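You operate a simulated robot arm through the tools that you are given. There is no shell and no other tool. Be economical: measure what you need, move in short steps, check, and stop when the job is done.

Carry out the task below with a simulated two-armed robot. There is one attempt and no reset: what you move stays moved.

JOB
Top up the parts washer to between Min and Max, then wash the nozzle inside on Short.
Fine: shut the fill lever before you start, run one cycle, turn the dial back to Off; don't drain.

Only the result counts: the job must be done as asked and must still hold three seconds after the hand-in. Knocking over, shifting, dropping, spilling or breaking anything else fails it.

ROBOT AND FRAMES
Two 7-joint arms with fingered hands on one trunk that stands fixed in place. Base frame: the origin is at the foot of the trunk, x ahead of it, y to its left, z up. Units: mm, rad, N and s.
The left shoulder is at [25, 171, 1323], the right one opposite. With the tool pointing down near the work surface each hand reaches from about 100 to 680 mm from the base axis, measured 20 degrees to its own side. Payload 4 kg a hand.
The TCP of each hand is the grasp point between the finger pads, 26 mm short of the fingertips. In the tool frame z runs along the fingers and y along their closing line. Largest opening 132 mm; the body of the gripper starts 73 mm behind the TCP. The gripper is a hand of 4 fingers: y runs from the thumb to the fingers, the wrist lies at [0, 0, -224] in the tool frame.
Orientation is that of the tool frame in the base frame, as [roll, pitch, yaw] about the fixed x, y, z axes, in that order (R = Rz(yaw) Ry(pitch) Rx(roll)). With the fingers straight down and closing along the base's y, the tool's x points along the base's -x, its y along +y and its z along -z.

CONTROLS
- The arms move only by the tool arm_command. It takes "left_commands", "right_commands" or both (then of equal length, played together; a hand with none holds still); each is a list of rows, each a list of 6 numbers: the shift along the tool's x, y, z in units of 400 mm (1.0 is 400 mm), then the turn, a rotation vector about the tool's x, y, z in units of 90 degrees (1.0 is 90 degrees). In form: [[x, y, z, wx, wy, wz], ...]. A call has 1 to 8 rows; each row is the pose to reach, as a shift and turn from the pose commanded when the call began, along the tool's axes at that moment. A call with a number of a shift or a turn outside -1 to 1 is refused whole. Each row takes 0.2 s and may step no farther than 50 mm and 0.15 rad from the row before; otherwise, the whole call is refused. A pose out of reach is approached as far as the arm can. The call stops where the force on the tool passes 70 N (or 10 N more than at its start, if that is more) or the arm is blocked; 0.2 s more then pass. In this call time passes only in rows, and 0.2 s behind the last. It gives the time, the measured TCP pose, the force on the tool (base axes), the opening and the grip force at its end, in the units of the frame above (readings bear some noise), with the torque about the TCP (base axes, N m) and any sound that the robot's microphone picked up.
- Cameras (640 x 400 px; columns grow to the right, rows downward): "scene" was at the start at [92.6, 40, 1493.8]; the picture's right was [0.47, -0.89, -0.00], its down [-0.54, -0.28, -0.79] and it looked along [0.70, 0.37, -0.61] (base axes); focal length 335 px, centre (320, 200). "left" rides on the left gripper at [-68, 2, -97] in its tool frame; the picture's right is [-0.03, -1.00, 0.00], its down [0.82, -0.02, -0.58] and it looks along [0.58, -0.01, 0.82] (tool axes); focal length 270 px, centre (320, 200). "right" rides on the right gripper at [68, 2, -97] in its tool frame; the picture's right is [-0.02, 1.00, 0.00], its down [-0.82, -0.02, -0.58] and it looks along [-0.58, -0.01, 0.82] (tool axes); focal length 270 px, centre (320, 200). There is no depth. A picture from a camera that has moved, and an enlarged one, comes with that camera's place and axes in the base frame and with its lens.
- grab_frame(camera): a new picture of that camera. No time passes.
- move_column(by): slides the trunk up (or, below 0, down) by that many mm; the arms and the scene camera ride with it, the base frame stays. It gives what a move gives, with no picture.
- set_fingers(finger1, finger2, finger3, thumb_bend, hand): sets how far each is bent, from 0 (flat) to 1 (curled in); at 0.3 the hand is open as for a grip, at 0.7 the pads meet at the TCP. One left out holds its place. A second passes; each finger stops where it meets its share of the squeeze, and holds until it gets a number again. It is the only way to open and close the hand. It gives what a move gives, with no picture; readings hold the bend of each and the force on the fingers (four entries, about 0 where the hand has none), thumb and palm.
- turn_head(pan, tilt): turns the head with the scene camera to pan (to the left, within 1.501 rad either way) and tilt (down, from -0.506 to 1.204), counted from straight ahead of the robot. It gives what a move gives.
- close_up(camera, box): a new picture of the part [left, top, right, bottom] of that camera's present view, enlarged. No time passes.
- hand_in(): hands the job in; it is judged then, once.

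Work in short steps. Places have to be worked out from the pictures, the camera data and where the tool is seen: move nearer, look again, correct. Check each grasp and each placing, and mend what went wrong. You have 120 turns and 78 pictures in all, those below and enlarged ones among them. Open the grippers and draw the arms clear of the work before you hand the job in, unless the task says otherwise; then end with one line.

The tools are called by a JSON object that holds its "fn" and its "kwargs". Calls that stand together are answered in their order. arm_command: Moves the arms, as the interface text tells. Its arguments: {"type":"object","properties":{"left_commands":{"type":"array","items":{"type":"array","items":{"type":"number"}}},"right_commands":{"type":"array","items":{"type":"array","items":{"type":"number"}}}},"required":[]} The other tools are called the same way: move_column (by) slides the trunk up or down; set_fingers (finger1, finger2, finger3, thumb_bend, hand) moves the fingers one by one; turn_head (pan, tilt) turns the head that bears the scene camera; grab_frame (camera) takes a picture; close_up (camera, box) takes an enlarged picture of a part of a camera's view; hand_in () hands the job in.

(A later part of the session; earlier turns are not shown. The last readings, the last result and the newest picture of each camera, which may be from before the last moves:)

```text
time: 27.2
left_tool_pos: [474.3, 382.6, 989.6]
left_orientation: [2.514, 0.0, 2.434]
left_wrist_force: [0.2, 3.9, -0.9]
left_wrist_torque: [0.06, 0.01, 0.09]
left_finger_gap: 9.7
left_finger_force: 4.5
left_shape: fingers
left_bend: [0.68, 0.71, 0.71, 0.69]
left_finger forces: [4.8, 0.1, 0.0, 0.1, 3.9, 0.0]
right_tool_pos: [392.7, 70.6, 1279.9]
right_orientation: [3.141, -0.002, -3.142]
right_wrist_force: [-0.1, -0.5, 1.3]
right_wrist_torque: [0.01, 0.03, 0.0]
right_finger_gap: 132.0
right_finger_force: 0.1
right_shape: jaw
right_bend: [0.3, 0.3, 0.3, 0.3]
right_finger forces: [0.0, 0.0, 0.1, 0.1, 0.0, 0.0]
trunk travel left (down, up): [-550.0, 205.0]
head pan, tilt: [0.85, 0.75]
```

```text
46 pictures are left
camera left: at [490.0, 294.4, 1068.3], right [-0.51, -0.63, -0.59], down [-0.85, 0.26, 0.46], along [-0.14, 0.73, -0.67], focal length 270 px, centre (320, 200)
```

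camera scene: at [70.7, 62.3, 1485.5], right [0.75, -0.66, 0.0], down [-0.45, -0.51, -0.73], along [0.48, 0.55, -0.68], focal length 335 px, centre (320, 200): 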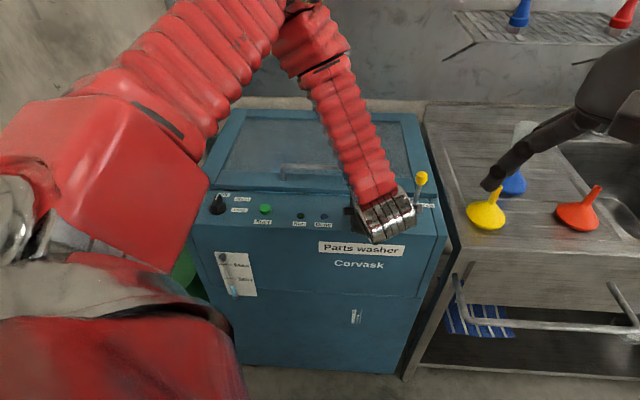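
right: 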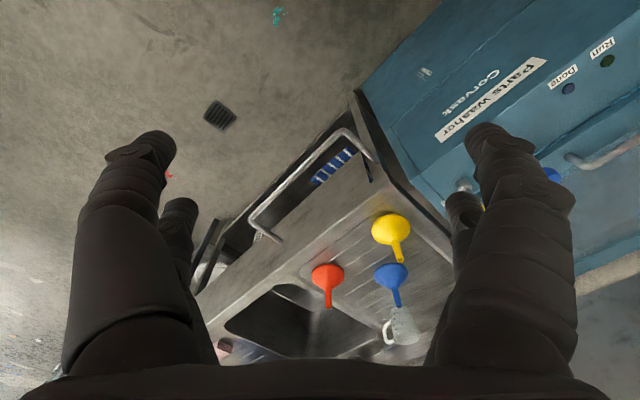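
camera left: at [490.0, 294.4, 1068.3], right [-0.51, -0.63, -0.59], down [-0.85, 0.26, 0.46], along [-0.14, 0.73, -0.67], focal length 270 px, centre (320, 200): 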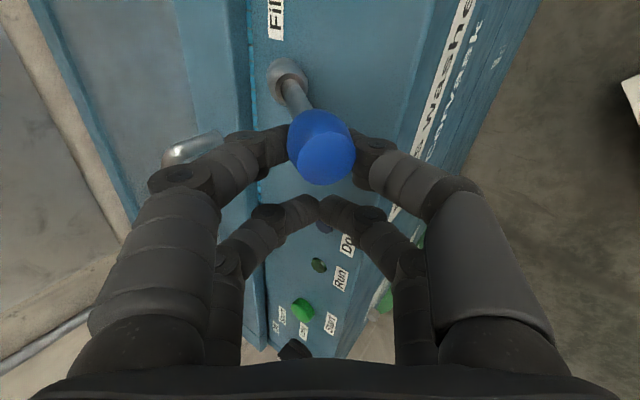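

The lever is gripped again. I hold ~1.8 s more to reach row ~210, then swing the lever back along its arc (radius ~89 mm) to upright.

{"fn": "arm_command", "kwargs": {"left_commands": [[0, 0, 0, 0, 0, 0], [0, 0, 0, 0, 0, 0], [0, 0, 0, 0, 0, 0], [0, 0, 0, 0, 0, 0], [0, 0, 0, 0, 0, 0], [0, 0, 0, 0, 0, 0], [0, 0, 0, 0, 0, 0]]}}

{"fn": "arm_command", "kwargs": {"left_commands": [[0, 0.0234, -0.0028, 0.05, 0, 0], [0, 0.0458, -0.0035, 0.1, 0, 0], [0, 0.0686, -0.002, 0.15, 0, 0], [0, 0.0907, 0.002, 0.2, 0, 0], [0, 0.1124, 0.0078, 0.25, 0, 0], [0, 0.1336, 0.016, 0.3, 0, 0], [0, 0.1537, 0.0267, 0.35, 0, 0], [0, 0.1726, 0.039, 0.4, 0, 0]]}}

{"fn": "grab_frame", "kwargs": {"camera": "left"}}

{"fn": "close_up", "kwargs": {"camera": "scene", "box": [200, 235, 280, 310]}}

```text
time: 28.8
left_tool_pos: [473.8, 382.2, 990.0]
left_orientation: [2.513, -0.002, 2.435]
left_wrist_force: [0.0, 3.7, -0.8]
left_wrist_torque: [0.09, 0.0, 0.1]
left_finger_gap: 9.8
left_finger_force: 4.6
left_shape: fingers
left_bend: [0.68, 0.71, 0.71, 0.69]
left_finger forces: [5.0, 0.0, 0.0, 0.1, 3.8, 0.0]
right_tool_pos: [393.9, 70.6, 1280.1]
right_orientation: [3.14, -0.002, 3.141]
right_wrist_force: [1.0, -0.3, -0.8]
right_wrist_torque: [0.02, -0.03, -0.02]
right_finger_gap: 132.0
right_finger_force: 0.1
right_shape: jaw
right_bend: [0.3, 0.3, 0.3, 0.3]
right_finger forces: [0.1, 0.0, 0.1, 0.0, 0.0, 0.0]
trunk travel left (down, up): [-550.0, 205.0]
head pan, tilt: [0.85, 0.75]
```

```text
time: 30.6
left_tool_pos: [516.1, 429.7, 1017.1]
left_orientation: [-3.14, 0.001, 2.435]
left_wrist_force: [-1.2, 0.8, -0.6]
left_wrist_torque: [-0.01, 0.0, -0.02]
left_finger_gap: 0.9
left_finger_force: 2.2
left_shape: fingers
left_bend: [0.71, 0.71, 0.71, 0.71]
left_finger forces: [2.3, 0.0, 0.0, 0.1, 2.1, 0.1]
right_tool_pos: [393.4, 70.5, 1280.5]
right_orientation: [3.141, -0.002, -3.141]
right_wrist_force: [-0.3, 0.6, 0.1]
right_wrist_torque: [0.01, -0.03, -0.01]
right_finger_gap: 132.0
right_finger_force: 0.1
right_shape: jaw
right_bend: [0.3, 0.3, 0.3, 0.3]
right_finger forces: [0.1, 0.1, 0.0, 0.0, 0.1, 0.1]
trunk travel left (down, up): [-550.0, 205.0]
head pan, tilt: [0.85, 0.75]
```

```text
45 pictures are left
camera left: at [569.6, 386.5, 1113.5], right [-0.63, -0.78, 0.0], down [-0.63, 0.52, 0.58], along [-0.45, 0.36, -0.82], focal length 270 px, centre (320, 200)
```

left: 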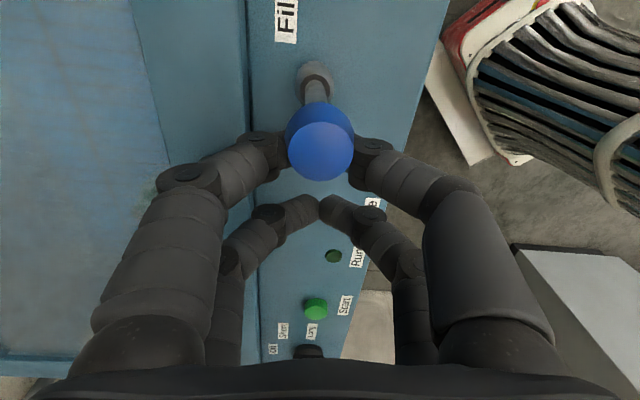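

```text
5.33 times, centred on (240, 272) of scene
camera zoom: at [71.2, 62.5, 1485.6], right [0.75, -0.66, 0.0], down [-0.45, -0.51, -0.73], along [0.48, 0.55, -0.68], focal length 1787 px, centre (747, -187)
```

zoom: 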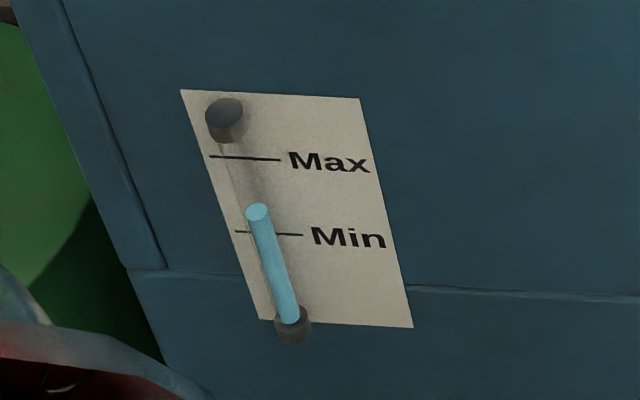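

The lever looks upright and the level reads row ~211, mid-range. I push 5 mm further back to be sure it's seated, then check whether the level still moves.

{"fn": "arm_command", "kwargs": {"left_commands": [[0, 0.006, 0, 0, 0, 0], [0, 0.0125, 0, 0, 0, 0], [0, 0.0125, 0, 0, 0, 0], [0, 0.0125, 0, 0, 0, 0], [0, 0, 0, 0, 0, 0]]}}

{"fn": "grab_frame", "kwargs": {"camera": "left"}}

{"fn": "close_up", "kwargs": {"camera": "scene", "box": [200, 235, 280, 310]}}

```text
time: 31.8
left_tool_pos: [515.3, 428.7, 1016.9]
left_orientation: [-3.141, 0.0, 2.434]
left_wrist_force: [-0.8, 2.2, -1.8]
left_wrist_torque: [0.07, 0.07, 0.06]
left_finger_gap: 0.8
left_finger_force: 2.8
left_shape: fingers
left_bend: [0.71, 0.71, 0.71, 0.71]
left_finger forces: [3.3, 0.0, 0.0, 0.1, 2.4, 0.0]
right_tool_pos: [391.6, 70.0, 1281.2]
right_orientation: [3.141, -0.002, 3.14]
right_wrist_force: [-0.1, 0.6, -0.5]
right_wrist_torque: [0.0, 0.0, 0.02]
right_finger_gap: 131.8
right_finger_force: 0.1
right_shape: jaw
right_bend: [0.3, 0.3, 0.3, 0.3]
right_finger forces: [0.1, 0.1, 0.0, 0.1, 0.1, 0.0]
trunk travel left (down, up): [-550.0, 205.0]
head pan, tilt: [0.85, 0.75]
```

```text
43 pictures are left
camera left: at [569.6, 386.3, 1114.0], right [-0.63, -0.78, 0.0], down [-0.63, 0.51, 0.58], along [-0.45, 0.36, -0.82], focal length 270 px, centre (320, 200)
```

left: 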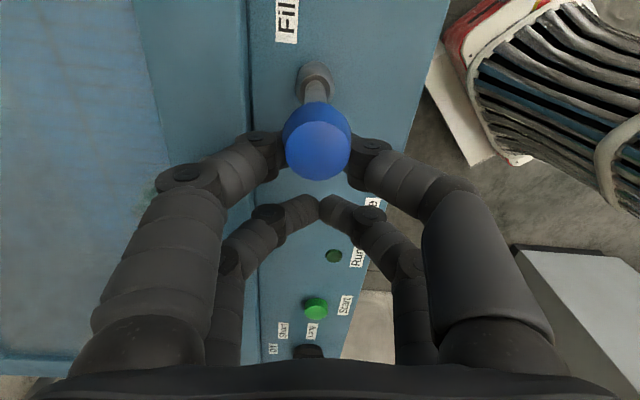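

```text
5.33 times, centred on (240, 272) of scene
camera zoom: at [70.8, 62.5, 1485.7], right [0.75, -0.66, 0.0], down [-0.45, -0.51, -0.73], along [0.48, 0.55, -0.68], focal length 1787 px, centre (747, -187)
```

zoom: 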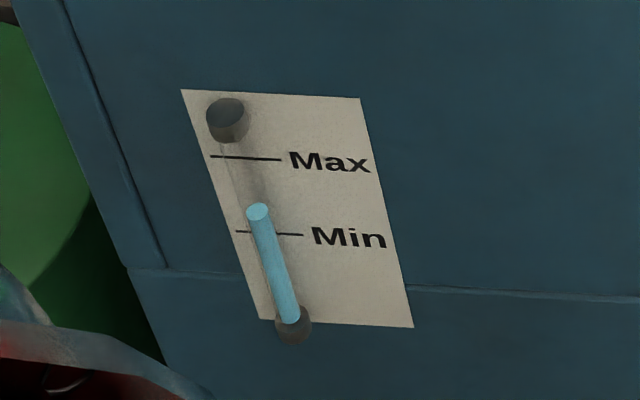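

The level is steady at 211: fill is shut. I release the lever and raise the hand straight up.

{"fn": "set_fingers", "kwargs": {"hand": "left", "finger1": 0.35, "finger2": 0.35, "finger3": 0.35, "thumb_bend": 0.35}}

{"fn": "arm_command", "kwargs": {"left_commands": [[0, 0, -0.1, 0, 0, 0], [0, 0, -0.2, 0, 0, 0], [0, 0, -0.3, 0, 0, 0], [0, 0, -0.35, 0, 0, 0]]}}

{"fn": "grab_frame", "kwargs": {"camera": "left"}}

{"fn": "close_up", "kwargs": {"camera": "scene", "box": [180, 155, 450, 320]}}

```text
time: 32.8
left_tool_pos: [516.0, 427.8, 1018.3]
left_orientation: [3.141, 0.0, 2.433]
left_wrist_force: [0.4, -0.4, 0.4]
left_wrist_torque: [-0.02, 0.01, 0.02]
left_finger_gap: 116.3
left_finger_force: 0.1
left_shape: fingers
left_bend: [0.35, 0.35, 0.35, 0.35]
left_finger forces: [0.1, 0.0, 0.0, 0.0, 0.1, 0.1]
right_tool_pos: [393.4, 69.6, 1280.7]
right_orientation: [3.141, -0.001, 3.141]
right_wrist_force: [-0.1, 0.2, 0.0]
right_wrist_torque: [-0.04, -0.01, 0.01]
right_finger_gap: 131.9
right_finger_force: 0.0
right_shape: jaw
right_bend: [0.3, 0.3, 0.3, 0.3]
right_finger forces: [0.0, 0.0, 0.0, 0.0, 0.0, 0.0]
trunk travel left (down, up): [-550.0, 205.0]
head pan, tilt: [0.85, 0.75]
```

```text
time: 33.8
left_tool_pos: [515.3, 428.7, 1158.3]
left_orientation: [3.14, -0.001, 2.434]
left_wrist_force: [-0.6, 0.3, 0.4]
left_wrist_torque: [-0.01, 0.01, 0.06]
left_finger_gap: 115.7
left_finger_force: 0.0
left_shape: fingers
left_bend: [0.35, 0.35, 0.35, 0.35]
left_finger forces: [0.0, 0.1, 0.0, 0.0, 0.1, 0.0]
right_tool_pos: [393.0, 69.1, 1281.2]
right_orientation: [3.141, 0.0, -3.141]
right_wrist_force: [0.1, 0.4, 0.3]
right_wrist_torque: [-0.01, 0.01, 0.01]
right_finger_gap: 132.1
right_finger_force: 0.1
right_shape: jaw
right_bend: [0.3, 0.3, 0.3, 0.3]
right_finger forces: [0.0, 0.1, 0.0, 0.0, 0.1, 0.0]
trunk travel left (down, up): [-550.0, 205.0]
head pan, tilt: [0.85, 0.75]
```

```text
41 pictures are left
camera left: at [568.9, 386.0, 1254.3], right [-0.63, -0.78, 0.0], down [-0.63, 0.51, 0.58], along [-0.45, 0.36, -0.82], focal length 270 px, centre (320, 200)
```

left: 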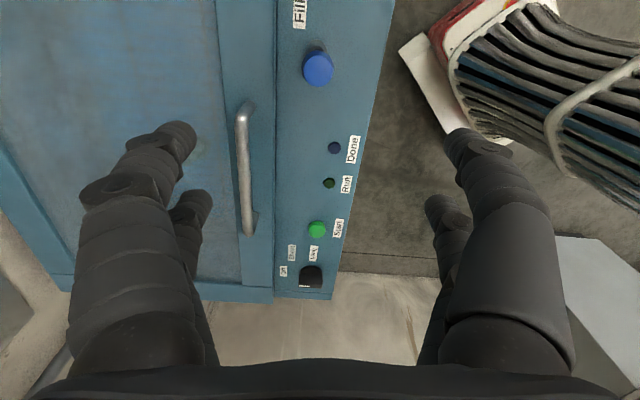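

```text
2.37 times, centred on (315, 238) of scene
camera zoom: at [70.8, 62.0, 1485.7], right [0.75, -0.66, 0.0], down [-0.45, -0.51, -0.73], along [0.48, 0.55, -0.68], focal length 794 px, centre (332, 111)
```

zoom: 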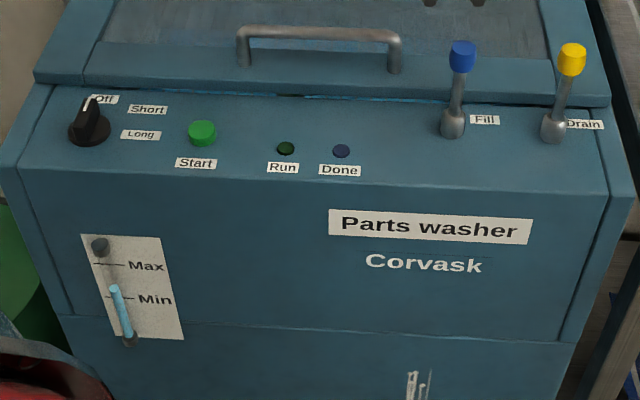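

Valve positions are fine. Triangulation puts the dial at about (265,656,924) and Start at (346,573,928). I move the left hand above the dial, turning it so it closes across the dial's ridge.

{"fn": "arm_command", "kwargs": {"left_commands": [[0.105, 0.003, 0, 0, 0, -0.09], [0.21, 0.006, 0, 0, 0, -0.18], [0.315, 0.01, 0, 0, 0, -0.275], [0.42, 0.013, 0, 0, 0, -0.37], [0.525, 0.017, 0.0, 0, 0, -0.465], [0.63, 0.02, 0.04, 0, 0, -0.56], [0.74, 0.024, 0.07, 0, 0, -0.65], [0.845, 0.027, 0.1, 0, 0, -0.74]]}}

{"fn": "arm_command", "kwargs": {"left_commands": [[0, 0, 0, 0, 0, -0.09], [0, 0, 0, 0, 0, -0.18], [0, 0, 0, 0, 0, -0.26]]}}

{"fn": "grab_frame", "kwargs": {"camera": "left"}}

{"fn": "grab_frame", "kwargs": {"camera": "scene"}}

```text
time: 35.6
left_tool_pos: [266.7, 659.0, 1115.1]
left_orientation: [3.141, 0.004, -2.685]
left_wrist_force: [-0.4, 0.8, 0.0]
left_wrist_torque: [0.01, -0.02, 0.03]
left_finger_gap: 115.9
left_finger_force: 0.1
left_shape: fingers
left_bend: [0.35, 0.35, 0.35, 0.35]
left_finger forces: [0.1, 0.1, 0.0, 0.0, 0.0, 0.0]
right_tool_pos: [392.6, 69.3, 1280.9]
right_orientation: [3.141, -0.002, 3.14]
right_wrist_force: [0.0, 0.6, 0.5]
right_wrist_torque: [0.03, 0.0, 0.01]
right_finger_gap: 131.9
right_finger_force: 0.0
right_shape: jaw
right_bend: [0.3, 0.3, 0.3, 0.3]
right_finger forces: [0.0, 0.1, 0.1, 0.0, 0.1, 0.0]
trunk travel left (down, up): [-550.0, 205.0]
head pan, tilt: [0.85, 0.75]
```

```text
time: 36.4
left_tool_pos: [266.4, 657.7, 1117.6]
left_orientation: [3.141, 0.0, -2.276]
left_wrist_force: [0.2, 0.2, 0.2]
left_wrist_torque: [0.04, 0.01, 0.01]
left_finger_gap: 116.3
left_finger_force: 0.1
left_shape: fingers
left_bend: [0.35, 0.35, 0.35, 0.35]
left_finger forces: [0.0, 0.0, 0.1, 0.0, 0.0, 0.1]
right_tool_pos: [392.8, 69.8, 1280.0]
right_orientation: [3.14, -0.001, -3.14]
right_wrist_force: [0.6, -0.2, -0.3]
right_wrist_torque: [0.0, -0.03, -0.04]
right_finger_gap: 132.0
right_finger_force: 0.0
right_shape: jaw
right_bend: [0.3, 0.3, 0.3, 0.3]
right_finger forces: [0.0, 0.0, 0.0, 0.0, 0.0, 0.0]
trunk travel left (down, up): [-550.0, 205.0]
head pan, tilt: [0.85, 0.75]
```

```text
39 pictures are left
camera left: at [309.7, 711.2, 1213.1], right [0.78, -0.63, 0.0], down [-0.51, -0.63, 0.58], along [-0.36, -0.45, -0.82], focal length 270 px, centre (320, 200)
```

left: 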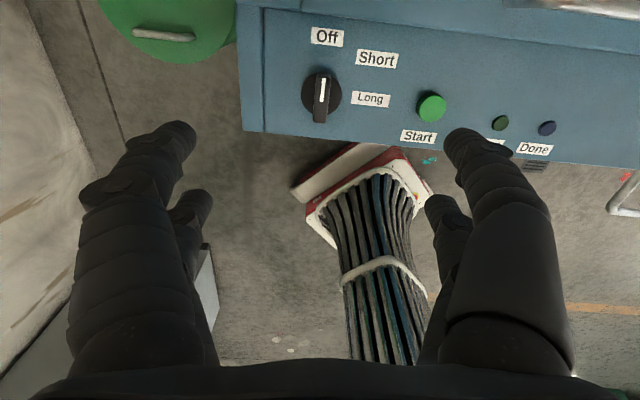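

```text
38 pictures are left
camera scene: at [70.5, 62.0, 1485.7], right [0.75, -0.66, 0.0], down [-0.45, -0.51, -0.73], along [0.48, 0.55, -0.68], focal length 335 px, centre (320, 200)
```

scene: 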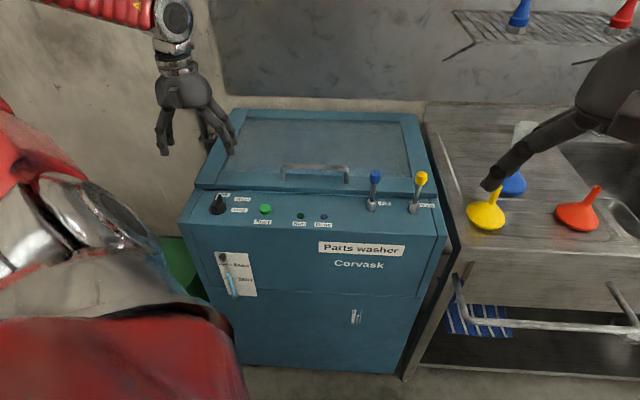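

The hand is squarely above the dial with the ridge along the hand's x; it points to Off, Short about 45° clockwise, Long 90°. I narrow the fingers and descend until the tips are just above the dial.

{"fn": "set_fingers", "kwargs": {"hand": "left", "finger1": 0.5, "finger2": 0.5, "finger3": 0.5, "thumb_bend": 0.5}}

{"fn": "arm_command", "kwargs": {"left_commands": [[0.003, 0, 0.1, 0, 0, 0], [0.003, 0, 0.2, 0, 0, 0], [0.003, 0, 0.3, 0, 0, 0], [0.003, 0, 0.37, 0, 0, 0]]}}

{"fn": "grab_frame", "kwargs": {"camera": "left"}}

{"fn": "close_up", "kwargs": {"camera": "scene", "box": [170, 150, 290, 225]}}

```text
time: 37.4
left_tool_pos: [265.8, 658.1, 1117.0]
left_orientation: [3.141, 0.0, -2.278]
left_wrist_force: [0.2, -0.6, 0.2]
left_wrist_torque: [0.0, -0.02, -0.06]
left_finger_gap: 66.6
left_finger_force: 0.0
left_shape: fingers
left_bend: [0.5, 0.5, 0.5, 0.5]
left_finger forces: [0.0, 0.1, 0.1, 0.0, 0.1, 0.0]
right_tool_pos: [391.9, 69.9, 1280.4]
right_orientation: [-3.141, -0.001, 3.141]
right_wrist_force: [-0.1, 0.2, 0.2]
right_wrist_torque: [0.01, -0.01, 0.02]
right_finger_gap: 132.0
right_finger_force: 0.1
right_shape: jaw
right_bend: [0.3, 0.3, 0.3, 0.3]
right_finger forces: [0.0, 0.0, 0.0, 0.0, 0.0, 0.0]
trunk travel left (down, up): [-550.0, 205.0]
head pan, tilt: [0.85, 0.75]
```

```text
time: 38.4
left_tool_pos: [265.6, 657.7, 969.5]
left_orientation: [-3.141, 0.0, -2.277]
left_wrist_force: [-0.4, 0.2, -0.3]
left_wrist_torque: [0.02, 0.0, 0.03]
left_finger_gap: 66.2
left_finger_force: 0.0
left_shape: fingers
left_bend: [0.5, 0.5, 0.5, 0.5]
left_finger forces: [0.0, 0.1, 0.0, 0.1, 0.0, 0.0]
right_tool_pos: [391.8, 70.6, 1279.9]
right_orientation: [3.14, -0.001, -3.141]
right_wrist_force: [-0.5, 0.2, -1.1]
right_wrist_torque: [-0.03, 0.02, 0.01]
right_finger_gap: 132.0
right_finger_force: 0.1
right_shape: jaw
right_bend: [0.3, 0.3, 0.3, 0.3]
right_finger forces: [0.1, 0.0, 0.1, 0.0, 0.0, 0.0]
trunk travel left (down, up): [-550.0, 205.0]
head pan, tilt: [0.85, 0.75]
```

```text
37 pictures are left
camera left: at [309.1, 710.2, 1065.5], right [0.78, -0.63, 0.0], down [-0.51, -0.63, 0.58], along [-0.36, -0.45, -0.82], focal length 270 px, centre (320, 200)
```

left: 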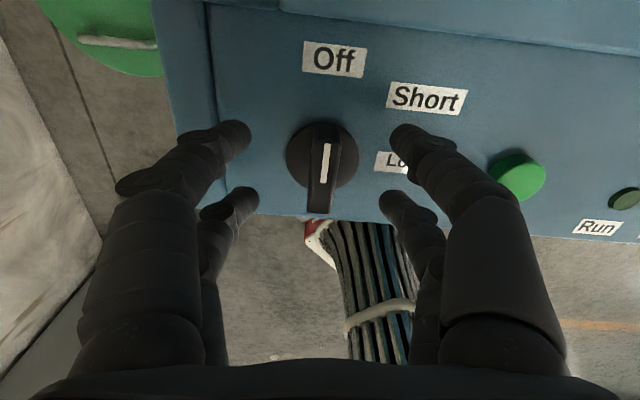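

```text
5.33 times, centred on (230, 188) of scene
camera zoom: at [70.8, 62.4, 1485.7], right [0.75, -0.66, 0.0], down [-0.45, -0.51, -0.73], along [0.48, 0.55, -0.68], focal length 1787 px, centre (800, 267)
```

zoom: 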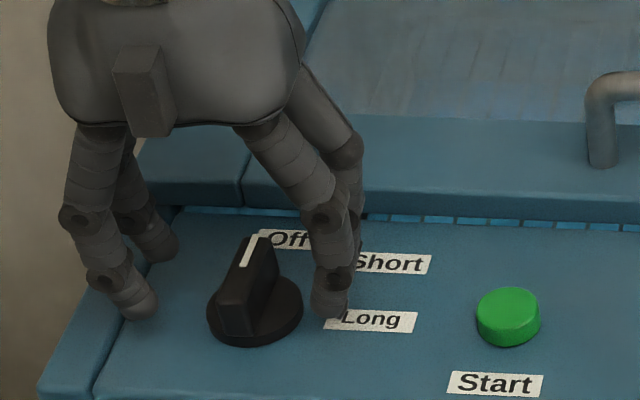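

The dial is between the finger pairs; its disc sits at about z 916–922. I shift 4 mm to the front and go down 18 mm.

{"fn": "arm_command", "kwargs": {"left_commands": [[0.005, -0.002, 0.015, 0, 0, 0], [0.01, -0.003, 0.03, 0, 0, 0], [0.01, -0.003, 0.045, 0, 0, 0]]}}

{"fn": "set_fingers", "kwargs": {"hand": "left", "finger1": 0.72, "finger2": 0.72, "finger3": 0.72, "thumb_bend": 0.72}}

{"fn": "grab_frame", "kwargs": {"camera": "left"}}

{"fn": "close_up", "kwargs": {"camera": "scene", "box": [170, 150, 290, 225]}}

```text
time: 39.2
left_tool_pos: [263.3, 652.4, 952.4]
left_orientation: [3.141, 0.001, -2.279]
left_wrist_force: [-1.7, -0.5, 9.7]
left_wrist_torque: [-0.12, 0.18, 0.01]
left_finger_gap: 66.5
left_finger_force: 5.3
left_shape: fingers
left_bend: [0.5, 0.5, 0.5, 0.5]
left_finger forces: [1.7, 3.9, 4.9, 0.0, 0.0, 0.1]
right_tool_pos: [392.7, 68.5, 1281.1]
right_orientation: [-3.141, 0.001, -3.141]
right_wrist_force: [-0.2, 0.1, -0.2]
right_wrist_torque: [0.02, 0.0, 0.0]
right_finger_gap: 131.9
right_finger_force: 0.0
right_shape: jaw
right_bend: [0.3, 0.3, 0.3, 0.3]
right_finger forces: [0.1, 0.0, 0.0, 0.0, 0.0, 0.0]
trunk travel left (down, up): [-550.0, 205.0]
head pan, tilt: [0.85, 0.75]
```

```text
time: 40.2
left_tool_pos: [264.4, 651.4, 950.4]
left_orientation: [-3.142, 0.0, -2.276]
left_wrist_force: [2.1, -3.2, 1.5]
left_wrist_torque: [-0.06, -0.18, -0.06]
left_finger_gap: 24.1
left_finger_force: 13.5
left_shape: fingers
left_bend: [0.63, 0.68, 0.69, 0.66]
left_finger forces: [6.4, 4.7, 6.8, 0.0, 9.0, 0.0]
right_tool_pos: [393.6, 69.0, 1281.5]
right_orientation: [-3.141, -0.002, -3.141]
right_wrist_force: [-0.9, -0.4, -0.2]
right_wrist_torque: [0.01, -0.04, -0.01]
right_finger_gap: 132.0
right_finger_force: 0.0
right_shape: jaw
right_bend: [0.3, 0.3, 0.3, 0.3]
right_finger forces: [0.1, 0.0, 0.0, 0.1, 0.1, 0.1]
trunk travel left (down, up): [-550.0, 205.0]
head pan, tilt: [0.85, 0.75]
```

```text
35 pictures are left
camera left: at [307.0, 705.3, 1047.9], right [0.78, -0.63, 0.0], down [-0.51, -0.63, 0.58], along [-0.36, -0.45, -0.82], focal length 270 px, centre (320, 200)
```

left: 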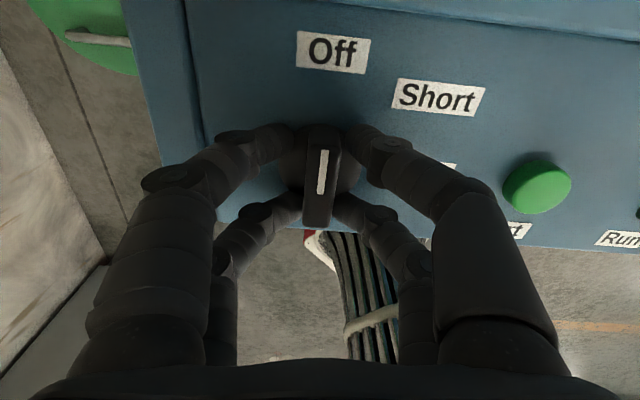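

```text
5.33 times, centred on (230, 188) of scene
camera zoom: at [70.8, 61.4, 1485.7], right [0.75, -0.66, 0.0], down [-0.45, -0.51, -0.73], along [0.48, 0.55, -0.68], focal length 1787 px, centre (800, 267)
```

zoom: 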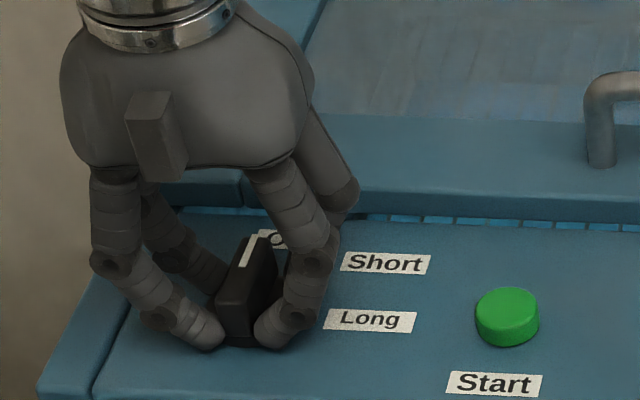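

The ridge is held by all digits. I turn clockwise (positive about tool z) by 45° in small rows and check.

{"fn": "arm_command", "kwargs": {"left_commands": [[0, 0, -0.003, 0, 0, 0.08], [0, 0, -0.003, 0, 0, 0.16], [0, 0, -0.003, 0, 0, 0.24], [0, 0, -0.003, 0, 0, 0.32], [0, 0, -0.003, 0, 0, 0.4], [0, 0, -0.003, 0, 0, 0.45], [0, 0, -0.003, 0, 0, 0.5]]}}

{"fn": "grab_frame", "kwargs": {"camera": "left"}}

{"fn": "close_up", "kwargs": {"camera": "scene", "box": [170, 150, 290, 225]}}

```text
time: 41.8
left_tool_pos: [262.7, 652.3, 952.7]
left_orientation: [-3.14, 0.0, -3.066]
left_wrist_force: [-1.7, 3.0, 1.2]
left_wrist_torque: [0.2, -0.04, -0.02]
left_finger_gap: 17.5
left_finger_force: 14.6
left_shape: fingers
left_bend: [0.66, 0.68, 0.69, 0.68]
left_finger forces: [8.7, 7.2, 5.6, 0.0, 7.0, 0.0]
right_tool_pos: [391.9, 69.8, 1281.6]
right_orientation: [-3.14, -0.001, 3.141]
right_wrist_force: [-0.3, 0.3, 0.2]
right_wrist_torque: [-0.03, -0.02, 0.03]
right_finger_gap: 131.9
right_finger_force: 0.0
right_shape: jaw
right_bend: [0.3, 0.3, 0.3, 0.3]
right_finger forces: [0.1, 0.0, 0.1, 0.0, 0.0, 0.0]
trunk travel left (down, up): [-550.0, 205.0]
head pan, tilt: [0.85, 0.75]
```

```text
33 pictures are left
camera left: at [331.3, 660.1, 1049.7], right [0.1, -0.99, 0.0], down [-0.81, -0.08, 0.58], along [-0.58, -0.06, -0.82], focal length 270 px, centre (320, 200)
```

left: 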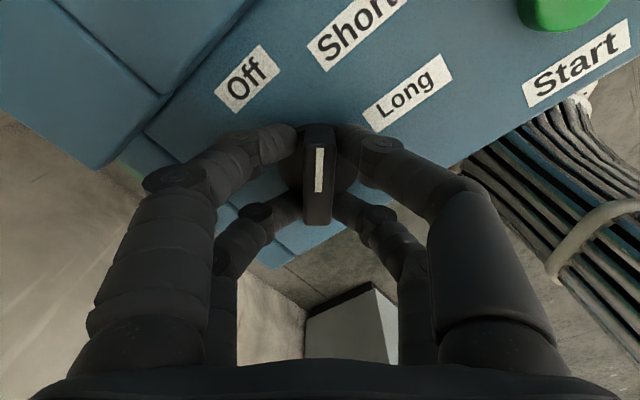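

```text
5.33 times, centred on (230, 188) of scene
camera zoom: at [70.1, 62.3, 1485.7], right [0.75, -0.66, 0.0], down [-0.45, -0.51, -0.73], along [0.48, 0.55, -0.68], focal length 1787 px, centre (800, 267)
```

zoom: 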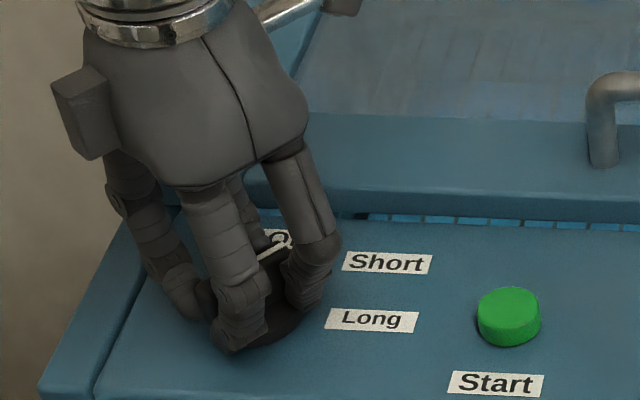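

The dial followed by about 45°. I release it, rise, and look at where the pointer stands relative to "Short".

{"fn": "set_fingers", "kwargs": {"hand": "left", "finger1": 0.5, "finger2": 0.5, "finger3": 0.5, "thumb_bend": 0.5}}

{"fn": "arm_command", "kwargs": {"left_commands": [[0, 0, -0.08, 0, 0, 0], [0, 0, -0.18, 0, 0, 0], [0, 0, -0.28, 0, 0, 0]]}}

{"fn": "grab_frame", "kwargs": {"camera": "left"}}

{"fn": "close_up", "kwargs": {"camera": "scene", "box": [180, 170, 276, 230]}}

```text
time: 42.8
left_tool_pos: [265.1, 653.7, 953.4]
left_orientation: [3.141, 0.001, -3.063]
left_wrist_force: [-0.4, -0.1, -0.1]
left_wrist_torque: [0.0, 0.0, -0.02]
left_finger_gap: 65.1
left_finger_force: 0.0
left_shape: fingers
left_bend: [0.5, 0.5, 0.5, 0.5]
left_finger forces: [0.1, 0.0, 0.1, 0.0, 0.0, 0.1]
right_tool_pos: [393.0, 69.4, 1281.3]
right_orientation: [3.141, 0.0, -3.141]
right_wrist_force: [0.5, -0.5, -0.1]
right_wrist_torque: [0.02, -0.03, -0.03]
right_finger_gap: 132.0
right_finger_force: 0.0
right_shape: jaw
right_bend: [0.3, 0.3, 0.3, 0.3]
right_finger forces: [0.0, 0.0, 0.1, 0.0, 0.0, 0.1]
trunk travel left (down, up): [-550.0, 205.0]
head pan, tilt: [0.85, 0.75]
```

```text
time: 43.6
left_tool_pos: [262.3, 651.7, 1065.0]
left_orientation: [-3.139, -0.002, -3.062]
left_wrist_force: [-0.8, 0.0, -0.2]
left_wrist_torque: [0.01, -0.02, -0.02]
left_finger_gap: 65.3
left_finger_force: 0.0
left_shape: fingers
left_bend: [0.5, 0.5, 0.5, 0.5]
left_finger forces: [0.0, 0.0, 0.0, 0.1, 0.0, 0.0]
right_tool_pos: [392.4, 68.5, 1281.4]
right_orientation: [3.141, 0.001, 3.142]
right_wrist_force: [0.0, -0.2, -0.6]
right_wrist_torque: [0.02, -0.03, -0.01]
right_finger_gap: 132.1
right_finger_force: 0.0
right_shape: jaw
right_bend: [0.3, 0.3, 0.3, 0.3]
right_finger forces: [0.1, 0.1, 0.0, 0.0, 0.1, 0.0]
trunk travel left (down, up): [-550.0, 205.0]
head pan, tilt: [0.85, 0.75]
```

```text
31 pictures are left
camera left: at [331.8, 658.4, 1161.4], right [0.1, -0.99, 0.0], down [-0.81, -0.08, 0.58], along [-0.58, -0.06, -0.82], focal length 270 px, centre (320, 200)
```

left: 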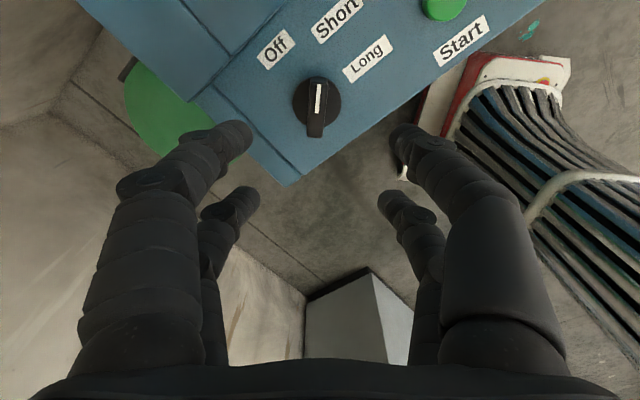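

```text
6.67 times, centred on (228, 200) of scene
camera zoom: at [70.0, 61.2, 1485.8], right [0.75, -0.66, 0.0], down [-0.45, -0.51, -0.73], along [0.48, 0.55, -0.68], focal length 2234 px, centre (933, 200)
```

zoom: 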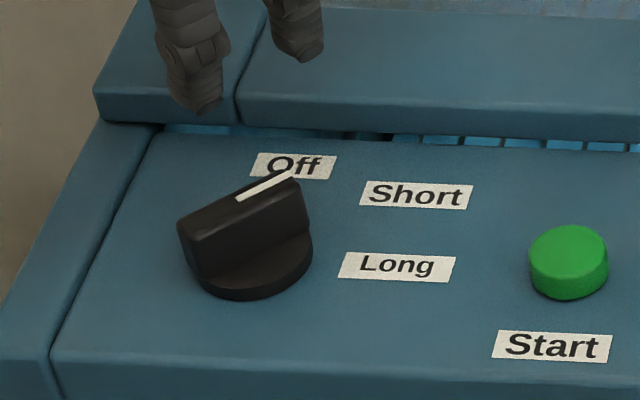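

The pointer is 45° from Off, and the layout (Off 4°, Short ~50°, Long ~87°) fits 0/45/90, so the dial is on Short. Next is Start at about (343,573): I make a two-digit poker (thumb + finger1) and move it above the button.

{"fn": "set_fingers", "kwargs": {"hand": "left", "finger1": 0.71, "finger2": 1.0, "finger3": 1.0, "thumb_bend": 0.71}}

{"fn": "arm_command", "kwargs": {"left_commands": [[-0.05, -0.07, 0, 0, 0, 0], [-0.1, -0.14, 0, 0, 0, 0], [-0.139, -0.212, 0, 0, 0, 0], [-0.139, -0.212, 0.06, 0, 0, 0]]}}

{"fn": "grab_frame", "kwargs": {"camera": "left"}}

{"fn": "close_up", "kwargs": {"camera": "scene", "box": [180, 130, 340, 230]}}

```text
time: 44.6
left_tool_pos: [264.6, 653.2, 1064.6]
left_orientation: [3.141, -0.001, -3.063]
left_wrist_force: [0.3, 0.3, -0.8]
left_wrist_torque: [-0.01, 0.02, -0.03]
left_finger_gap: 0.0
left_finger_force: 0.0
left_shape: fingers
left_bend: [0.71, 0.74, 0.74, 0.71]
left_finger forces: [0.0, 0.0, 0.0, 0.0, 0.0, 0.0]
right_tool_pos: [393.0, 68.2, 1281.7]
right_orientation: [-3.14, 0.0, -3.141]
right_wrist_force: [0.0, -0.3, -0.4]
right_wrist_torque: [0.02, -0.02, 0.01]
right_finger_gap: 131.6
right_finger_force: 0.0
right_shape: jaw
right_bend: [0.3, 0.3, 0.3, 0.3]
right_finger forces: [0.0, 0.0, 0.0, 0.0, 0.0, 0.1]
trunk travel left (down, up): [-550.0, 205.0]
head pan, tilt: [0.85, 0.75]
```

```text
time: 45.6
left_tool_pos: [325.3, 573.1, 1040.0]
left_orientation: [-3.141, 0.0, -3.061]
left_wrist_force: [-0.6, 0.0, -0.1]
left_wrist_torque: [-0.01, -0.02, -0.01]
left_finger_gap: 0.0
left_finger_force: 0.0
left_shape: fingers
left_bend: [0.71, 0.74, 0.74, 0.71]
left_finger forces: [0.0, 0.0, 0.0, 0.0, 0.0, 0.0]
right_tool_pos: [392.8, 71.5, 1279.6]
right_orientation: [-3.141, -0.001, 3.141]
right_wrist_force: [0.0, -0.4, 0.1]
right_wrist_torque: [-0.03, -0.02, 0.02]
right_finger_gap: 132.1
right_finger_force: 0.1
right_shape: jaw
right_bend: [0.3, 0.3, 0.3, 0.3]
right_finger forces: [0.0, 0.0, 0.1, 0.0, 0.0, 0.0]
trunk travel left (down, up): [-550.0, 205.0]
head pan, tilt: [0.85, 0.75]
```

```text
29 pictures are left
camera left: at [393.6, 580.4, 1135.8], right [0.1, -0.99, 0.0], down [-0.81, -0.08, 0.58], along [-0.57, -0.06, -0.82], focal length 270 px, centre (320, 200)
```

left: 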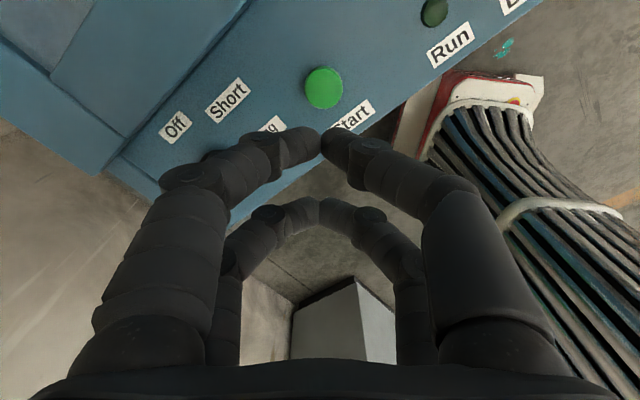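

```text
4.00 times, centred on (260, 180) of scene
camera zoom: at [70.6, 63.1, 1485.6], right [0.75, -0.66, 0.0], down [-0.45, -0.51, -0.73], along [0.48, 0.55, -0.68], focal length 1340 px, centre (560, 280)
```

zoom: 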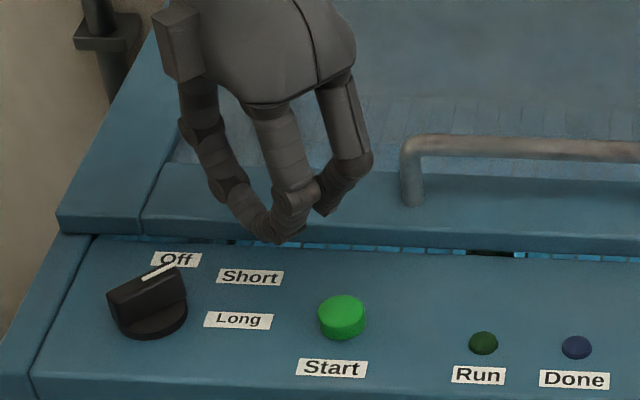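

The poker sits over the button ((348,573) from this view). I descend fast, then in 4 mm rows down to just past the button top.

{"fn": "arm_command", "kwargs": {"left_commands": [[-0.008, 0, 0.08, 0, 0, 0], [-0.01, 0, 0.16, 0, 0, 0], [-0.01, 0, 0.18, 0, 0, 0], [-0.01, 0, 0.19, 0, 0, 0], [-0.01, 0, 0.2, 0, 0, 0]]}}

{"fn": "close_up", "kwargs": {"camera": "scene", "box": [200, 155, 340, 242]}}

```text
time: 46.8
left_tool_pos: [331.2, 572.8, 959.7]
left_orientation: [-3.141, 0.0, -3.062]
left_wrist_force: [0.0, 0.4, 0.8]
left_wrist_torque: [-0.04, 0.04, -0.02]
left_finger_gap: 0.2
left_finger_force: 0.0
left_shape: fingers
left_bend: [0.71, 0.74, 0.74, 0.71]
left_finger forces: [0.1, 0.1, 0.1, 0.0, 0.0, 0.0]
right_tool_pos: [391.6, 69.4, 1280.8]
right_orientation: [-3.141, -0.001, 3.141]
right_wrist_force: [0.0, -0.3, 0.4]
right_wrist_torque: [0.0, 0.03, 0.05]
right_finger_gap: 131.7
right_finger_force: 0.0
right_shape: jaw
right_bend: [0.3, 0.3, 0.3, 0.3]
right_finger forces: [0.0, 0.1, 0.0, 0.0, 0.0, 0.0]
trunk travel left (down, up): [-550.0, 205.0]
head pan, tilt: [0.85, 0.75]
```

```text
4.57 times, centred on (270, 198) of scene
camera zoom: at [70.5, 62.1, 1485.7], right [0.75, -0.66, 0.0], down [-0.45, -0.51, -0.73], along [0.48, 0.55, -0.68], focal length 1532 px, centre (549, 207)
```

zoom: 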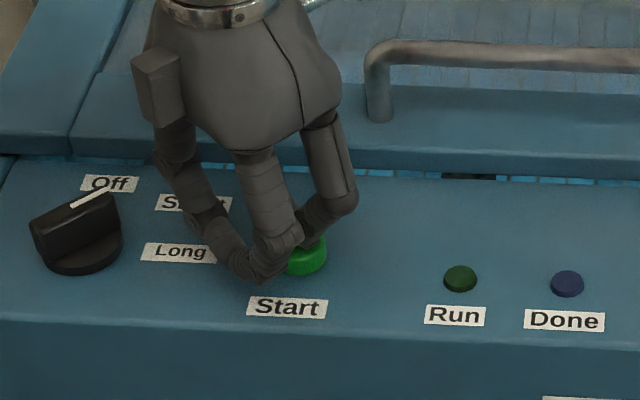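

The tips are right at the button with no contact yet. I continue in 2.5 mm rows.

{"fn": "arm_command", "kwargs": {"left_commands": [[0, 0, 0.006, 0, 0, 0], [0, 0, 0.012, 0, 0, 0], [0, 0, 0.018, 0, 0, 0], [0, 0, 0.024, 0, 0, 0]]}}

{"fn": "close_up", "kwargs": {"camera": "scene", "box": [200, 155, 340, 242]}}

```text
time: 47.8
left_tool_pos: [329.3, 572.5, 953.0]
left_orientation: [3.14, 0.002, -3.063]
left_wrist_force: [-0.2, -1.3, 12.2]
left_wrist_torque: [-0.05, -0.16, 0.01]
left_finger_gap: 0.1
left_finger_force: 7.2
left_shape: fingers
left_bend: [0.71, 0.74, 0.74, 0.71]
left_finger forces: [5.3, 0.1, 0.0, 0.0, 8.8, 0.0]
right_tool_pos: [391.8, 68.3, 1281.9]
right_orientation: [3.141, -0.002, 3.142]
right_wrist_force: [0.3, -0.2, 0.4]
right_wrist_torque: [-0.03, 0.02, -0.03]
right_finger_gap: 132.0
right_finger_force: 0.0
right_shape: jaw
right_bend: [0.3, 0.3, 0.3, 0.3]
right_finger forces: [0.1, 0.0, 0.0, 0.0, 0.0, 0.0]
trunk travel left (down, up): [-550.0, 205.0]
head pan, tilt: [0.85, 0.75]
heard: click
```

```text
4.57 times, centred on (270, 198) of scene
camera zoom: at [69.7, 60.9, 1485.9], right [0.75, -0.66, 0.0], down [-0.45, -0.51, -0.73], along [0.48, 0.55, -0.68], focal length 1532 px, centre (549, 207)
```

zoom: 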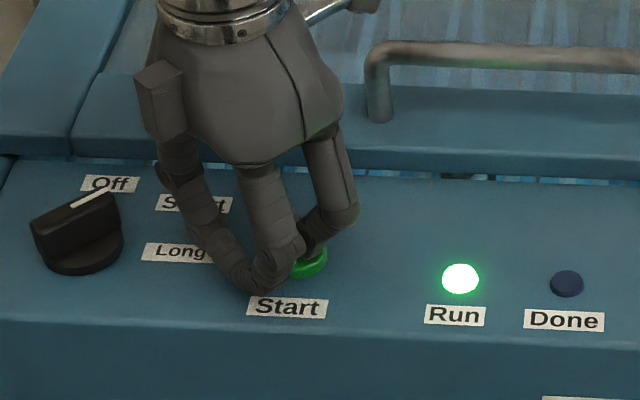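

A click and the Run lamp is lit. I lift off the button and move back above the dial while the cycle runs.

{"fn": "arm_command", "kwargs": {"left_commands": [[0, 0, -0.05, 0, 0, 0], [0, 0, -0.15, 0, 0, 0], [0, 0, -0.25, 0, 0, 0], [0.05, 0.07, -0.29, 0, 0, 0], [0.11, 0.14, -0.29, 0, 0, 0], [0.149, 0.2, -0.29, 0, 0, 0]]}}

{"fn": "set_fingers", "kwargs": {"hand": "left", "finger1": 0.5, "finger2": 0.5, "finger3": 0.5, "thumb_bend": 0.5}}

{"fn": "grab_frame", "kwargs": {"camera": "scene"}}

{"fn": "grab_frame", "kwargs": {"camera": "left"}}

```text
time: 49.2
left_tool_pos: [263.7, 647.9, 1067.3]
left_orientation: [3.141, 0.0, -3.064]
left_wrist_force: [0.5, -1.1, 0.0]
left_wrist_torque: [0.04, 0.01, 0.03]
left_finger_gap: 0.1
left_finger_force: 0.1
left_shape: fingers
left_bend: [0.71, 0.74, 0.74, 0.71]
left_finger forces: [0.0, 0.0, 0.0, 0.0, 0.0, 0.0]
right_tool_pos: [392.2, 68.6, 1279.8]
right_orientation: [3.141, 0.001, 3.14]
right_wrist_force: [-0.6, 0.0, -0.4]
right_wrist_torque: [0.04, -0.03, -0.01]
right_finger_gap: 131.9
right_finger_force: 0.0
right_shape: jaw
right_bend: [0.3, 0.3, 0.3, 0.3]
right_finger forces: [0.1, 0.0, 0.0, 0.1, 0.0, 0.0]
trunk travel left (down, up): [-550.0, 205.0]
head pan, tilt: [0.85, 0.75]
```

```text
time: 50.2
left_tool_pos: [263.5, 647.9, 1066.6]
left_orientation: [3.142, 0.001, -3.064]
left_wrist_force: [-0.1, 0.1, -0.2]
left_wrist_torque: [0.02, 0.03, 0.01]
left_finger_gap: 65.1
left_finger_force: 0.0
left_shape: fingers
left_bend: [0.5, 0.5, 0.5, 0.5]
left_finger forces: [0.0, 0.0, 0.0, 0.0, 0.1, 0.1]
right_tool_pos: [392.9, 70.3, 1281.1]
right_orientation: [-3.141, -0.002, 3.141]
right_wrist_force: [-0.1, 0.5, -1.0]
right_wrist_torque: [0.02, -0.03, -0.06]
right_finger_gap: 132.0
right_finger_force: 0.0
right_shape: jaw
right_bend: [0.3, 0.3, 0.3, 0.3]
right_finger forces: [0.0, 0.0, 0.0, 0.0, 0.0, 0.1]
trunk travel left (down, up): [-550.0, 205.0]
head pan, tilt: [0.85, 0.75]
```

```text
25 pictures are left
camera scene: at [70.4, 62.0, 1485.7], right [0.75, -0.66, 0.0], down [-0.45, -0.51, -0.73], along [0.48, 0.55, -0.68], focal length 335 px, centre (320, 200)
```

scene: 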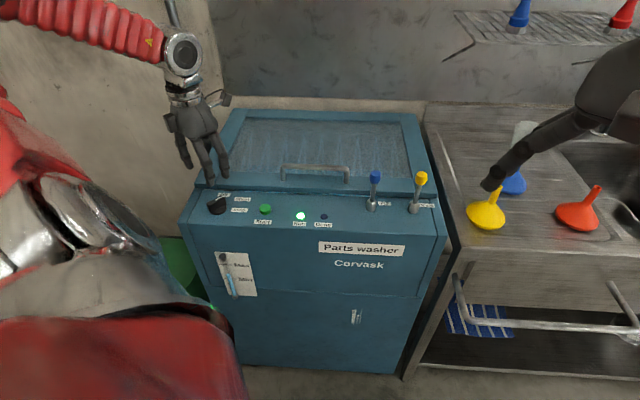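

```text
24 pictures are left
camera left: at [332.1, 654.3, 1163.8], right [0.1, -0.99, 0.0], down [-0.81, -0.08, 0.58], along [-0.57, -0.06, -0.82], focal length 270 px, centre (320, 200)
```

left: 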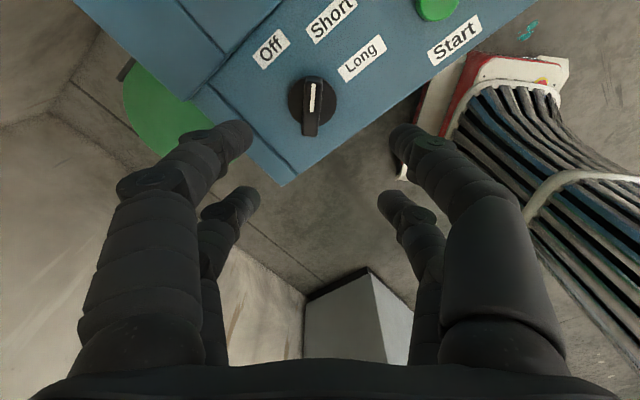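

The cycle runs. I pre-position the open fingers around the dial (4 mm to the left, down 110 mm) without touching it, and wait, listening for a signal.

{"fn": "arm_command", "kwargs": {"left_commands": [[0, 0.011, 0.1, 0, 0, 0], [0, 0.011, 0.2, 0, 0, 0], [0, 0.011, 0.25, 0, 0, 0], [0, 0.011, 0.278, 0, 0, 0], [0, 0.011, 0.278, 0, 0, 0], [0, 0.011, 0.278, 0, 0, 0], [0, 0.011, 0.278, 0, 0, 0], [0, 0.011, 0.278, 0, 0, 0]]}}

{"fn": "arm_command", "kwargs": {"left_commands": [[0, 0, 0, 0, 0, 0], [0, 0, 0, 0, 0, 0], [0, 0, 0, 0, 0, 0], [0, 0, 0, 0, 0, 0], [0, 0, 0, 0, 0, 0], [0, 0, 0, 0, 0, 0], [0, 0, 0, 0, 0, 0], [0, 0, 0, 0, 0, 0]]}}

{"fn": "arm_command", "kwargs": {"left_commands": [[0, 0, 0, 0, 0, 0], [0, 0, 0, 0, 0, 0], [0, 0, 0, 0, 0, 0], [0, 0, 0, 0, 0, 0], [0, 0, 0, 0, 0, 0], [0, 0, 0, 0, 0, 0], [0, 0, 0, 0, 0, 0], [0, 0, 0, 0, 0, 0]]}}

{"fn": "arm_command", "kwargs": {"left_commands": [[0, 0, 0, 0, 0, 0], [0, 0, 0, 0, 0, 0], [0, 0, 0, 0, 0, 0], [0, 0, 0, 0, 0, 0], [0, 0, 0, 0, 0, 0], [0, 0, 0, 0, 0, 0], [0, 0, 0, 0, 0, 0], [0, 0, 0, 0, 0, 0]]}}

{"fn": "close_up", "kwargs": {"camera": "scene", "box": [180, 160, 340, 310]}}

```text
time: 52.0
left_tool_pos: [263.0, 651.8, 956.4]
left_orientation: [3.141, 0.0, -3.063]
left_wrist_force: [-0.9, -0.5, 0.9]
left_wrist_torque: [-0.02, 0.0, -0.04]
left_finger_gap: 65.5
left_finger_force: 0.1
left_shape: fingers
left_bend: [0.5, 0.5, 0.5, 0.5]
left_finger forces: [0.0, 0.0, 0.0, 0.0, 0.0, 0.0]
right_tool_pos: [392.0, 70.8, 1280.9]
right_orientation: [3.141, 0.0, 3.141]
right_wrist_force: [-0.1, 0.0, 0.1]
right_wrist_torque: [0.0, -0.02, 0.0]
right_finger_gap: 132.1
right_finger_force: 0.0
right_shape: jaw
right_bend: [0.3, 0.3, 0.3, 0.3]
right_finger forces: [0.0, 0.1, 0.0, 0.0, 0.0, 0.0]
trunk travel left (down, up): [-550.0, 205.0]
head pan, tilt: [0.85, 0.75]
```

```text
time: 53.8
left_tool_pos: [261.9, 651.0, 955.7]
left_orientation: [3.141, -0.001, -3.064]
left_wrist_force: [0.1, 1.2, 0.1]
left_wrist_torque: [-0.04, 0.0, 0.0]
left_finger_gap: 65.3
left_finger_force: 0.0
left_shape: fingers
left_bend: [0.5, 0.5, 0.5, 0.5]
left_finger forces: [0.1, 0.0, 0.1, 0.0, 0.0, 0.1]
right_tool_pos: [392.0, 69.0, 1281.0]
right_orientation: [3.142, 0.0, -3.141]
right_wrist_force: [0.3, 0.4, 0.0]
right_wrist_torque: [0.0, 0.01, 0.02]
right_finger_gap: 131.9
right_finger_force: 0.1
right_shape: jaw
right_bend: [0.3, 0.3, 0.3, 0.3]
right_finger forces: [0.0, 0.0, 0.0, 0.0, 0.1, 0.0]
trunk travel left (down, up): [-550.0, 205.0]
head pan, tilt: [0.85, 0.75]
```

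```text
time: 55.6
left_tool_pos: [263.6, 650.0, 956.5]
left_orientation: [-3.141, -0.001, -3.063]
left_wrist_force: [0.4, -0.2, -0.3]
left_wrist_torque: [0.0, -0.01, 0.03]
left_finger_gap: 65.4
left_finger_force: 0.1
left_shape: fingers
left_bend: [0.5, 0.5, 0.5, 0.5]
left_finger forces: [0.0, 0.0, 0.1, 0.0, 0.1, 0.0]
right_tool_pos: [391.8, 70.1, 1280.6]
right_orientation: [-3.141, 0.0, 3.141]
right_wrist_force: [0.1, 0.1, 0.1]
right_wrist_torque: [0.0, -0.02, 0.02]
right_finger_gap: 132.0
right_finger_force: 0.0
right_shape: jaw
right_bend: [0.3, 0.3, 0.3, 0.3]
right_finger forces: [0.0, 0.0, 0.1, 0.1, 0.0, 0.0]
trunk travel left (down, up): [-550.0, 205.0]
head pan, tilt: [0.85, 0.75]
```

```text
time: 57.4
left_tool_pos: [263.0, 651.7, 955.8]
left_orientation: [3.141, 0.0, -3.063]
left_wrist_force: [0.3, 0.1, -0.4]
left_wrist_torque: [-0.04, -0.01, -0.01]
left_finger_gap: 65.6
left_finger_force: 0.0
left_shape: fingers
left_bend: [0.5, 0.5, 0.5, 0.5]
left_finger forces: [0.0, 0.1, 0.1, 0.0, 0.1, 0.1]
right_tool_pos: [392.0, 69.9, 1280.6]
right_orientation: [-3.141, -0.001, -3.141]
right_wrist_force: [0.0, 0.3, 0.8]
right_wrist_torque: [-0.02, 0.0, 0.02]
right_finger_gap: 131.9
right_finger_force: 0.0
right_shape: jaw
right_bend: [0.3, 0.3, 0.3, 0.3]
right_finger forces: [0.0, 0.1, 0.0, 0.0, 0.0, 0.0]
trunk travel left (down, up): [-550.0, 205.0]
head pan, tilt: [0.85, 0.75]
```

```text
2.67 times, centred on (260, 235) of scene
camera zoom: at [70.5, 62.0, 1485.7], right [0.75, -0.66, 0.0], down [-0.45, -0.51, -0.73], along [0.48, 0.55, -0.68], focal length 893 px, centre (480, 107)
```

zoom: 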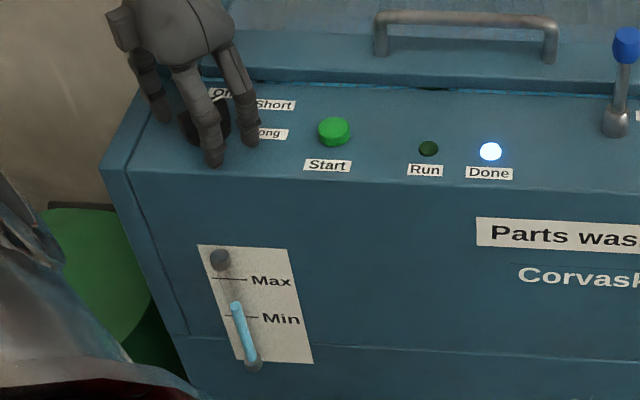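

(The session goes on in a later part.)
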